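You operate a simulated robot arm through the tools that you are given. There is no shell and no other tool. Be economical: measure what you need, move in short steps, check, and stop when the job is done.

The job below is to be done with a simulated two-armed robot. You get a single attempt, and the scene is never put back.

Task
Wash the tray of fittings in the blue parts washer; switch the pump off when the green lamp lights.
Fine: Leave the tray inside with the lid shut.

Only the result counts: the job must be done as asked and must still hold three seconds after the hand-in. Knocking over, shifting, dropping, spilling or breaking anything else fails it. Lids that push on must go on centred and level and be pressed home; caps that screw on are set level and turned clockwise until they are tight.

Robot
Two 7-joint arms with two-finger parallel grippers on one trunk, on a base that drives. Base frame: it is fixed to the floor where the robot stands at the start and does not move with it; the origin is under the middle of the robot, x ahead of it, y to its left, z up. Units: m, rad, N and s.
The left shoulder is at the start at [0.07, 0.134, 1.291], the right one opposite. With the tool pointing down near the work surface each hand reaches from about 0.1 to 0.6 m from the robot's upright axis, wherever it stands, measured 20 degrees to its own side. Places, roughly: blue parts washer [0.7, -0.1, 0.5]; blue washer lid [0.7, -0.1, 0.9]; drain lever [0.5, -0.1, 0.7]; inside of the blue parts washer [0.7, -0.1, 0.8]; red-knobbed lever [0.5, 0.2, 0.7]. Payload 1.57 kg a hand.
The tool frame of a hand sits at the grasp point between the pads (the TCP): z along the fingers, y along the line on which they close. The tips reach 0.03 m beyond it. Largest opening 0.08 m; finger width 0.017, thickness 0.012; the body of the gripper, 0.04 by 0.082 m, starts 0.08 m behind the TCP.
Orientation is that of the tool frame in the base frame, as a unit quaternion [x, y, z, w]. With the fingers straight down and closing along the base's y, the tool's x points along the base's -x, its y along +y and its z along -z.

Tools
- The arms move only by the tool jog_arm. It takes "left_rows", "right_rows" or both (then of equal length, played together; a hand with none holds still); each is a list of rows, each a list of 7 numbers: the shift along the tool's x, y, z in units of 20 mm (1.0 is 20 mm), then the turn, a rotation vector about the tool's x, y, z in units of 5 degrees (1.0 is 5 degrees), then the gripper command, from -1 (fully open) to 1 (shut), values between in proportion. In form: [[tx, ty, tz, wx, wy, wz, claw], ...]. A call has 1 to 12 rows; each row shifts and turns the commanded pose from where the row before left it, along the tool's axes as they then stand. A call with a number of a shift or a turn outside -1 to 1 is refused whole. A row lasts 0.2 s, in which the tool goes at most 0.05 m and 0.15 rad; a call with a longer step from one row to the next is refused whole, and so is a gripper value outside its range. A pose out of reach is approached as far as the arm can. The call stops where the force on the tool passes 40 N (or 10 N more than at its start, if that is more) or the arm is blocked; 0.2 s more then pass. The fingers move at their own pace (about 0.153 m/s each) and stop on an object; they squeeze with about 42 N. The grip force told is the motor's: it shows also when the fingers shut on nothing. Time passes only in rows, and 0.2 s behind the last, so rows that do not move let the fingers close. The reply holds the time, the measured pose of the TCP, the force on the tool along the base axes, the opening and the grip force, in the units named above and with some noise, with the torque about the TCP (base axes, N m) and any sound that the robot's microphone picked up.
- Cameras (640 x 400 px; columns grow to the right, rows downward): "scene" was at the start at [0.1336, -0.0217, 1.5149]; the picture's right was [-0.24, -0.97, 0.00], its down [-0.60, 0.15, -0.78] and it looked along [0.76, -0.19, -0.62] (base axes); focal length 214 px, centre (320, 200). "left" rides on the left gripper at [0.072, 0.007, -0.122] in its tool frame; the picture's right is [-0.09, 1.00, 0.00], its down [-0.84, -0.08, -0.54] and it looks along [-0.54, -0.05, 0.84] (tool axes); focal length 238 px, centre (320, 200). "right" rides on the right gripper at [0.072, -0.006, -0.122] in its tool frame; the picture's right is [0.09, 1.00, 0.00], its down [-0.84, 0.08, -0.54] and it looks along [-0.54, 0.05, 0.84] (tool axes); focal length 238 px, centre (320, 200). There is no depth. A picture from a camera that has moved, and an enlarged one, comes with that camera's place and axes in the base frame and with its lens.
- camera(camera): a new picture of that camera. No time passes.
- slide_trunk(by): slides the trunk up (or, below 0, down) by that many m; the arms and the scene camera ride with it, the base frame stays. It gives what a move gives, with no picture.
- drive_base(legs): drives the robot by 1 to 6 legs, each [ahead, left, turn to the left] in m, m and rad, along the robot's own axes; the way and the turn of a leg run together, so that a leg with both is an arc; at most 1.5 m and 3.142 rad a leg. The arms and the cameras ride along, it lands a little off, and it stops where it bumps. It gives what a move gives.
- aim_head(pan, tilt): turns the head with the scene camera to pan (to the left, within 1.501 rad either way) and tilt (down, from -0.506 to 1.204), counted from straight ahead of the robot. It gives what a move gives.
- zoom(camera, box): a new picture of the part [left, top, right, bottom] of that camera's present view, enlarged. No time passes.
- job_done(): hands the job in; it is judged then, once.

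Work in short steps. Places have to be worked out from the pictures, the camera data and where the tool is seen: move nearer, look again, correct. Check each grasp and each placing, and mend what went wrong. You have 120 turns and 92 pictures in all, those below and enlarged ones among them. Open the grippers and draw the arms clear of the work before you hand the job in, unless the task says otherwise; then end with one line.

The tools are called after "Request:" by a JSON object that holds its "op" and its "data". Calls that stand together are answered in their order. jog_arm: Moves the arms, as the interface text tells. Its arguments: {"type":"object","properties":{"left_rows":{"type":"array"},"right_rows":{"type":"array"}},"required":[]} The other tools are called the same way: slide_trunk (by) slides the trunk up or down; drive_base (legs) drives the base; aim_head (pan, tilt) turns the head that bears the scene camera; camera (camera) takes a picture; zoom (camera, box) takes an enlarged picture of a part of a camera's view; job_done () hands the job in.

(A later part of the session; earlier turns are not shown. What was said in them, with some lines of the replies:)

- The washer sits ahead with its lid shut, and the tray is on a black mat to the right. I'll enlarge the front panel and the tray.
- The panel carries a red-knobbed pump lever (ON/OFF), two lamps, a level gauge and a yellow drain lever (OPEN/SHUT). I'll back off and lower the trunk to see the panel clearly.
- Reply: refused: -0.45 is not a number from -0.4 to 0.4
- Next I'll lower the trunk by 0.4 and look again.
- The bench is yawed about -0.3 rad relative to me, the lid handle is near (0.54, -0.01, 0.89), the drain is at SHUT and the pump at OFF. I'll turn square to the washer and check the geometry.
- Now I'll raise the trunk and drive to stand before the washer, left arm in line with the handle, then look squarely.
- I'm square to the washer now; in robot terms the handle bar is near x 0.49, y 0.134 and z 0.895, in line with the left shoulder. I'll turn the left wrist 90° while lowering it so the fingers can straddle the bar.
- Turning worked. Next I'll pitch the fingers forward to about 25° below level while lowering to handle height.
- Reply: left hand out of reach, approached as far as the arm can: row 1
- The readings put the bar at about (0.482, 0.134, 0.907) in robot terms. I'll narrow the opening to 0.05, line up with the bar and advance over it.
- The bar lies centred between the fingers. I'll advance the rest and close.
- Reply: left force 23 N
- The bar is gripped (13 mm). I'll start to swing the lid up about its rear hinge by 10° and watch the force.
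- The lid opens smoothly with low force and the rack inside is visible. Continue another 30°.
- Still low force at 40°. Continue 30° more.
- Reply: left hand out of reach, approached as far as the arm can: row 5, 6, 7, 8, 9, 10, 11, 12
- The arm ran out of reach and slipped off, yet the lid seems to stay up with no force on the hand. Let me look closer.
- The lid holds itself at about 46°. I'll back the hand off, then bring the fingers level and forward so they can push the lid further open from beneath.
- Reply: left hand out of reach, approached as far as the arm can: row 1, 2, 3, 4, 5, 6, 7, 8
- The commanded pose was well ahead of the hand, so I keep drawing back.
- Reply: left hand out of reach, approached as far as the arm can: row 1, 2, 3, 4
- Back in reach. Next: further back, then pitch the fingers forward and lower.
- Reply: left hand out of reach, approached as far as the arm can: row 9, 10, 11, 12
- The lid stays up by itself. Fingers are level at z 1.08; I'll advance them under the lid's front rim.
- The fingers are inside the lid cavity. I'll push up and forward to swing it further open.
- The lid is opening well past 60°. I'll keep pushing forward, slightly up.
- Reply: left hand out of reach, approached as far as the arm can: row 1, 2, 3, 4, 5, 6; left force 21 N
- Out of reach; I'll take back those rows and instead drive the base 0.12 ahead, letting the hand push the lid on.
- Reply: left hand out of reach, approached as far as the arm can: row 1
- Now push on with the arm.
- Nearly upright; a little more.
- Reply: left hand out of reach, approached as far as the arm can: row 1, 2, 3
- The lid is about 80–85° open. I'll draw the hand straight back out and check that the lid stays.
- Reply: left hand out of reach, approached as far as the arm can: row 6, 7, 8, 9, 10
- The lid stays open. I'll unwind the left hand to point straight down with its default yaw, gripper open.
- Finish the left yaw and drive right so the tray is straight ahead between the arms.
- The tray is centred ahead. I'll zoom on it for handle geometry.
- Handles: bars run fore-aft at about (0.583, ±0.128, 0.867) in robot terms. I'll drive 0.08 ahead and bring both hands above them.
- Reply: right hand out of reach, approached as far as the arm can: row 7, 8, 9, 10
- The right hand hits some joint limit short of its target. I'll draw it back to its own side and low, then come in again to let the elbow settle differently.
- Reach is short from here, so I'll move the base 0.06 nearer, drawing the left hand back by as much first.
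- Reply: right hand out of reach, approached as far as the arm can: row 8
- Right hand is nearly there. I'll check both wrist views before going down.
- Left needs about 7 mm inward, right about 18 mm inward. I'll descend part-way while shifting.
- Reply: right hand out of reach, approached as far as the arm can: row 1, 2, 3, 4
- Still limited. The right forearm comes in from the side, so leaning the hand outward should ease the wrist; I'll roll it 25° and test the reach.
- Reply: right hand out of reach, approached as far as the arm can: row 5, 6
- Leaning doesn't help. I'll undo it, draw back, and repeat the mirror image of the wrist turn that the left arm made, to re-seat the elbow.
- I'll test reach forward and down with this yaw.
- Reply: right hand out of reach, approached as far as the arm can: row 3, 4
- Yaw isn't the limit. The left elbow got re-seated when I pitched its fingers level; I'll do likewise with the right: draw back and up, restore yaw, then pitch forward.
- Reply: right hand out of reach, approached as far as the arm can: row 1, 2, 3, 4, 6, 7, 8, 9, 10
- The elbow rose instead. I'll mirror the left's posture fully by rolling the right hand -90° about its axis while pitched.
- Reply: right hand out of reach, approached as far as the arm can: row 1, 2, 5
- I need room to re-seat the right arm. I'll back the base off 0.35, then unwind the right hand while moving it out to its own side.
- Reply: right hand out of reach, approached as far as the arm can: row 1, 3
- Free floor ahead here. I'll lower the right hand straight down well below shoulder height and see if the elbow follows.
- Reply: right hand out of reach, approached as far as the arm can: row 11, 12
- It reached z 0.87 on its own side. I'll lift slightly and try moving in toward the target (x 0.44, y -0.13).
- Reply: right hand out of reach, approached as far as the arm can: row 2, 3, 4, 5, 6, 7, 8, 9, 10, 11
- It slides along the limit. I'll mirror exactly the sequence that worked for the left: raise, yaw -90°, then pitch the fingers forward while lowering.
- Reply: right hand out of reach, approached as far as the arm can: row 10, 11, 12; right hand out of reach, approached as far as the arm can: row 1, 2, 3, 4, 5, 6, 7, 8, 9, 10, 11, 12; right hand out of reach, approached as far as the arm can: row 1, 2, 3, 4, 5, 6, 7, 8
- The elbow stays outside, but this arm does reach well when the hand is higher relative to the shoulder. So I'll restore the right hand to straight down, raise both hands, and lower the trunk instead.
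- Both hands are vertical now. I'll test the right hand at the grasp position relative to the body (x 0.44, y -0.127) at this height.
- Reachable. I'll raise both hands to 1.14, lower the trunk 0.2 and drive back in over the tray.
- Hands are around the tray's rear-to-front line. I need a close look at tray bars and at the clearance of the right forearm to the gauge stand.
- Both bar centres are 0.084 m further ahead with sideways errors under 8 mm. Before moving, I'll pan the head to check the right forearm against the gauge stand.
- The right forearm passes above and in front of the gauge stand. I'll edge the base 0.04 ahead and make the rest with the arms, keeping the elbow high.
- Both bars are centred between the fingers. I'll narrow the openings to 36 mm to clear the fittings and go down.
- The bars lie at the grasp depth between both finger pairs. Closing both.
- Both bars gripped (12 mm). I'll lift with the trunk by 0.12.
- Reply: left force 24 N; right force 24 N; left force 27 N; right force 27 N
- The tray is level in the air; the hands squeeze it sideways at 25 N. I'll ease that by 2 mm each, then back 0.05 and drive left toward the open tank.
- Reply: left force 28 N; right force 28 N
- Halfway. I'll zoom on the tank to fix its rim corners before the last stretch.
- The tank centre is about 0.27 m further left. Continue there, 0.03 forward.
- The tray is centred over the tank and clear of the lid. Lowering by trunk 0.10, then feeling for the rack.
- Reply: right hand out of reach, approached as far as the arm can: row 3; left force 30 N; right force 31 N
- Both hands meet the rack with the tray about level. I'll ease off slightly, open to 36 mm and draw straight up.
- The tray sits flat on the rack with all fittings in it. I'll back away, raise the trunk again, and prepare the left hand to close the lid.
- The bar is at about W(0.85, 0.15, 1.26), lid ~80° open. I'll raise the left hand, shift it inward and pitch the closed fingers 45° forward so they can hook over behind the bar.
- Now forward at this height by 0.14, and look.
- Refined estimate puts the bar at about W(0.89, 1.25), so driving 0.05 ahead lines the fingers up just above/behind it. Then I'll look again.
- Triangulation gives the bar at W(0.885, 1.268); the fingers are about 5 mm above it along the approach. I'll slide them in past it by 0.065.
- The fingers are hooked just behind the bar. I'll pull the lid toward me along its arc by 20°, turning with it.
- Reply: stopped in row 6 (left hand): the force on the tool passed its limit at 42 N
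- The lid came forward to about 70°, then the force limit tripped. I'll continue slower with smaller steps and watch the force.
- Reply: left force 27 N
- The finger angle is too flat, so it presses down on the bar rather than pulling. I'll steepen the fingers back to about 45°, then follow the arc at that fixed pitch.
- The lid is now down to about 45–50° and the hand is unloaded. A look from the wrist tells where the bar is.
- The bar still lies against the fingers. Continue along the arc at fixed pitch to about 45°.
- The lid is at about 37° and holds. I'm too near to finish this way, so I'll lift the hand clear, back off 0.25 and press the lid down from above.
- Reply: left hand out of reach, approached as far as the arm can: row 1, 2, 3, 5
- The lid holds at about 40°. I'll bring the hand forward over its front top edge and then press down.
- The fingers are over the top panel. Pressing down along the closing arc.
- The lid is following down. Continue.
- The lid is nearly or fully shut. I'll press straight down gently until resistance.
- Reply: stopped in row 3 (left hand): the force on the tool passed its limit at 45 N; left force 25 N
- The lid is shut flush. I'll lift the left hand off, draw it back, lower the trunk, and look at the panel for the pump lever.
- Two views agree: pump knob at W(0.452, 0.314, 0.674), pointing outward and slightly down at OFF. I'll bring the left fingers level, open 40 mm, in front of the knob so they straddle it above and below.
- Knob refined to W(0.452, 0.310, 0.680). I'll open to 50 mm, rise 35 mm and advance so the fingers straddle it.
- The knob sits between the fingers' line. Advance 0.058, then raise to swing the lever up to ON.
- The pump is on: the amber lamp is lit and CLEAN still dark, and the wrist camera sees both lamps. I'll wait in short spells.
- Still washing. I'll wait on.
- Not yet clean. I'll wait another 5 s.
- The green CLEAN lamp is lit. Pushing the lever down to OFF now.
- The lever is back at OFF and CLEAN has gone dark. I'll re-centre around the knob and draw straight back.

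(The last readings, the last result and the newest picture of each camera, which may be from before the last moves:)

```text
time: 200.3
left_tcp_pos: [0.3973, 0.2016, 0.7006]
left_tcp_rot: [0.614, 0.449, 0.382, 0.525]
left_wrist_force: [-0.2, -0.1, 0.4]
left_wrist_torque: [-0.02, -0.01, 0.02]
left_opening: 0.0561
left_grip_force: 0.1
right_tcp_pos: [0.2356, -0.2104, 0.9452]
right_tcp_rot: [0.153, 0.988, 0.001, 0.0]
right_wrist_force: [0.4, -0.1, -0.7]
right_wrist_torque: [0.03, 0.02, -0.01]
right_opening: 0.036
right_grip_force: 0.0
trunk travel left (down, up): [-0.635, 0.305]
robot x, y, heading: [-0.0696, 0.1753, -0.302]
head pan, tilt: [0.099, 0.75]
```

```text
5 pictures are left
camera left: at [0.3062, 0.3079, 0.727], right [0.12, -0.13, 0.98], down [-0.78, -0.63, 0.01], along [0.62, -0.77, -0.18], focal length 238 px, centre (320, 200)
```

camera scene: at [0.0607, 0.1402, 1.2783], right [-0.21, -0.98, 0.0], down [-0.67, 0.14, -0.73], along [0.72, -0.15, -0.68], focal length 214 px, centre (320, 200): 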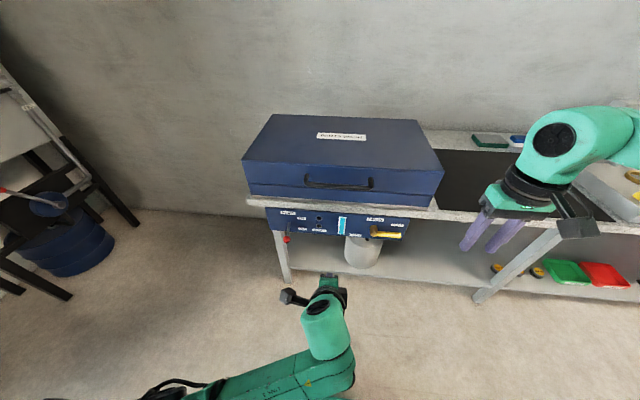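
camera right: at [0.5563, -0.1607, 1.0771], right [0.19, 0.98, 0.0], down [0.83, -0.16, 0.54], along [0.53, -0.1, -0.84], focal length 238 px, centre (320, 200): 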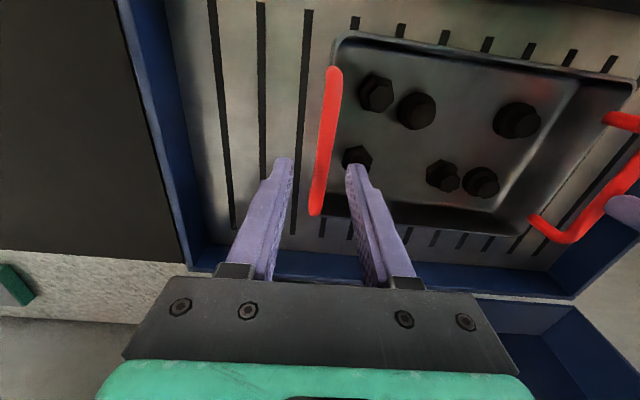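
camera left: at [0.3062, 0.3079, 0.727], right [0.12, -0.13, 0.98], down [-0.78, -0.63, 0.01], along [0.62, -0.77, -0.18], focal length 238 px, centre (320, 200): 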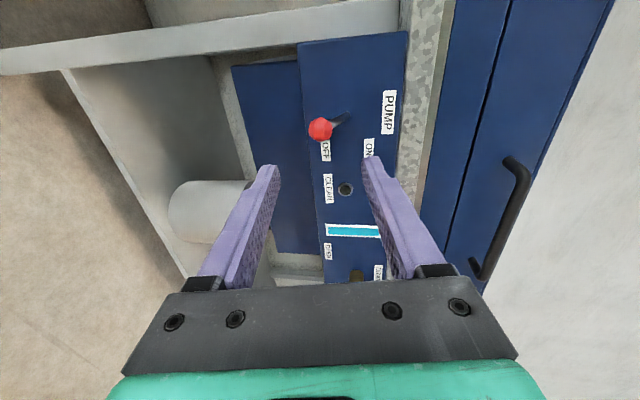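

The lever rests at OFF. I'll back the base off, open both grippers and take a last look.

Request:
{"op": "drive_base", "data": {"legs": [[-0.25, 0, 0]]}}

Request:
{"op": "jog_arm", "data": {"left_rows": [[0, 0, 0, 0, 0, 0, -1], [0, 0, 0, 0, 0, 0, -1], [0, 0, 0, 0, 0, 0, -1]], "right_rows": [[0, 0, 0, 0, 0, 0, -1], [0, 0, 0, 0, 0, 0, -1], [0, 0, 0, 0, 0, 0, -1]]}}

Request:
{"op": "aim_head", "data": {"pan": 0, "tilt": 0.5}}

Request:
{"op": "zoom", "data": {"camera": "scene", "box": [200, 120, 480, 300]}}

```text
time: 202.1
left_tcp_pos: [0.1689, 0.2744, 0.7002]
left_tcp_rot: [0.614, 0.449, 0.381, 0.525]
left_wrist_force: [0.4, 0.0, -0.2]
left_wrist_torque: [0.03, -0.02, -0.03]
left_opening: 0.0562
left_grip_force: 0.0
right_tcp_pos: [0.0075, -0.1397, 0.9447]
right_tcp_rot: [0.153, 0.988, 0.001, -0.001]
right_wrist_force: [-0.1, 0.0, -0.1]
right_wrist_torque: [0.02, 0.0, 0.0]
right_opening: 0.0359
right_grip_force: 0.1
trunk travel left (down, up): [-0.635, 0.305]
robot x, y, heading: [-0.2977, 0.2462, -0.308]
head pan, tilt: [0.099, 0.75]
```

```text
time: 202.9
left_tcp_pos: [0.1692, 0.275, 0.6997]
left_tcp_rot: [0.615, 0.449, 0.381, 0.525]
left_wrist_force: [1.0, -0.9, 0.8]
left_wrist_torque: [0.0, -0.02, 0.0]
left_opening: 0.08
left_grip_force: 0.0
right_tcp_pos: [0.0079, -0.1389, 0.9448]
right_tcp_rot: [0.152, 0.988, 0.0, 0.0]
right_wrist_force: [-0.3, 0.0, -1.2]
right_wrist_torque: [0.02, 0.01, 0.02]
right_opening: 0.08
right_grip_force: 0.0
trunk travel left (down, up): [-0.635, 0.305]
robot x, y, heading: [-0.2963, 0.2457, -0.31]
head pan, tilt: [0.099, 0.75]
```

```text
time: 203.7
left_tcp_pos: [0.1693, 0.2744, 0.6997]
left_tcp_rot: [0.615, 0.449, 0.381, 0.525]
left_wrist_force: [-0.2, -0.4, -0.6]
left_wrist_torque: [-0.02, -0.03, 0.03]
left_opening: 0.0801
left_grip_force: 0.0
right_tcp_pos: [0.0076, -0.1384, 0.9455]
right_tcp_rot: [0.152, 0.988, 0.001, 0.0]
right_wrist_force: [0.5, 0.1, -0.4]
right_wrist_torque: [0.0, 0.01, -0.02]
right_opening: 0.0801
right_grip_force: 0.1
trunk travel left (down, up): [-0.635, 0.305]
robot x, y, heading: [-0.2939, 0.2456, -0.304]
head pan, tilt: [0.0, 0.499]
```

```text
2.22 times, centred on (340, 210) of scene
camera zoom: at [-0.1627, 0.2023, 1.3001], right [-0.3, -0.95, 0.0], down [-0.46, 0.14, -0.88], along [0.84, -0.27, -0.48], focal length 477 px, centre (276, 178)
```

zoom: 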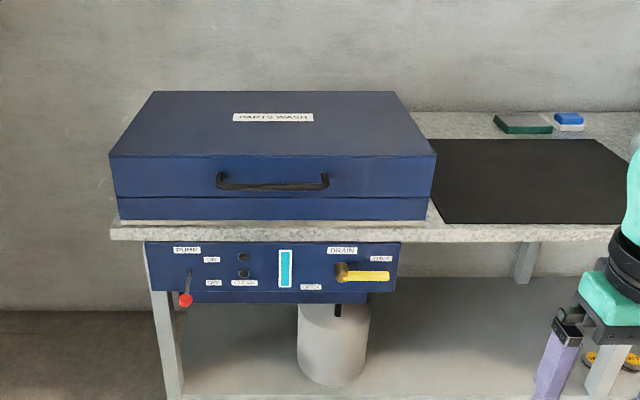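

The lid is shut flush, the pump is off with both lamps dark, the drain is still shut, the arms are clear and the grippers open. Handing in.

Request:
{"op": "job_done", "data": {}}

```text
The job is handed in.
```

The tray of fittings has been washed: I switched the pump off after the green lamp lit, and the tray is still inside with the lid shut.
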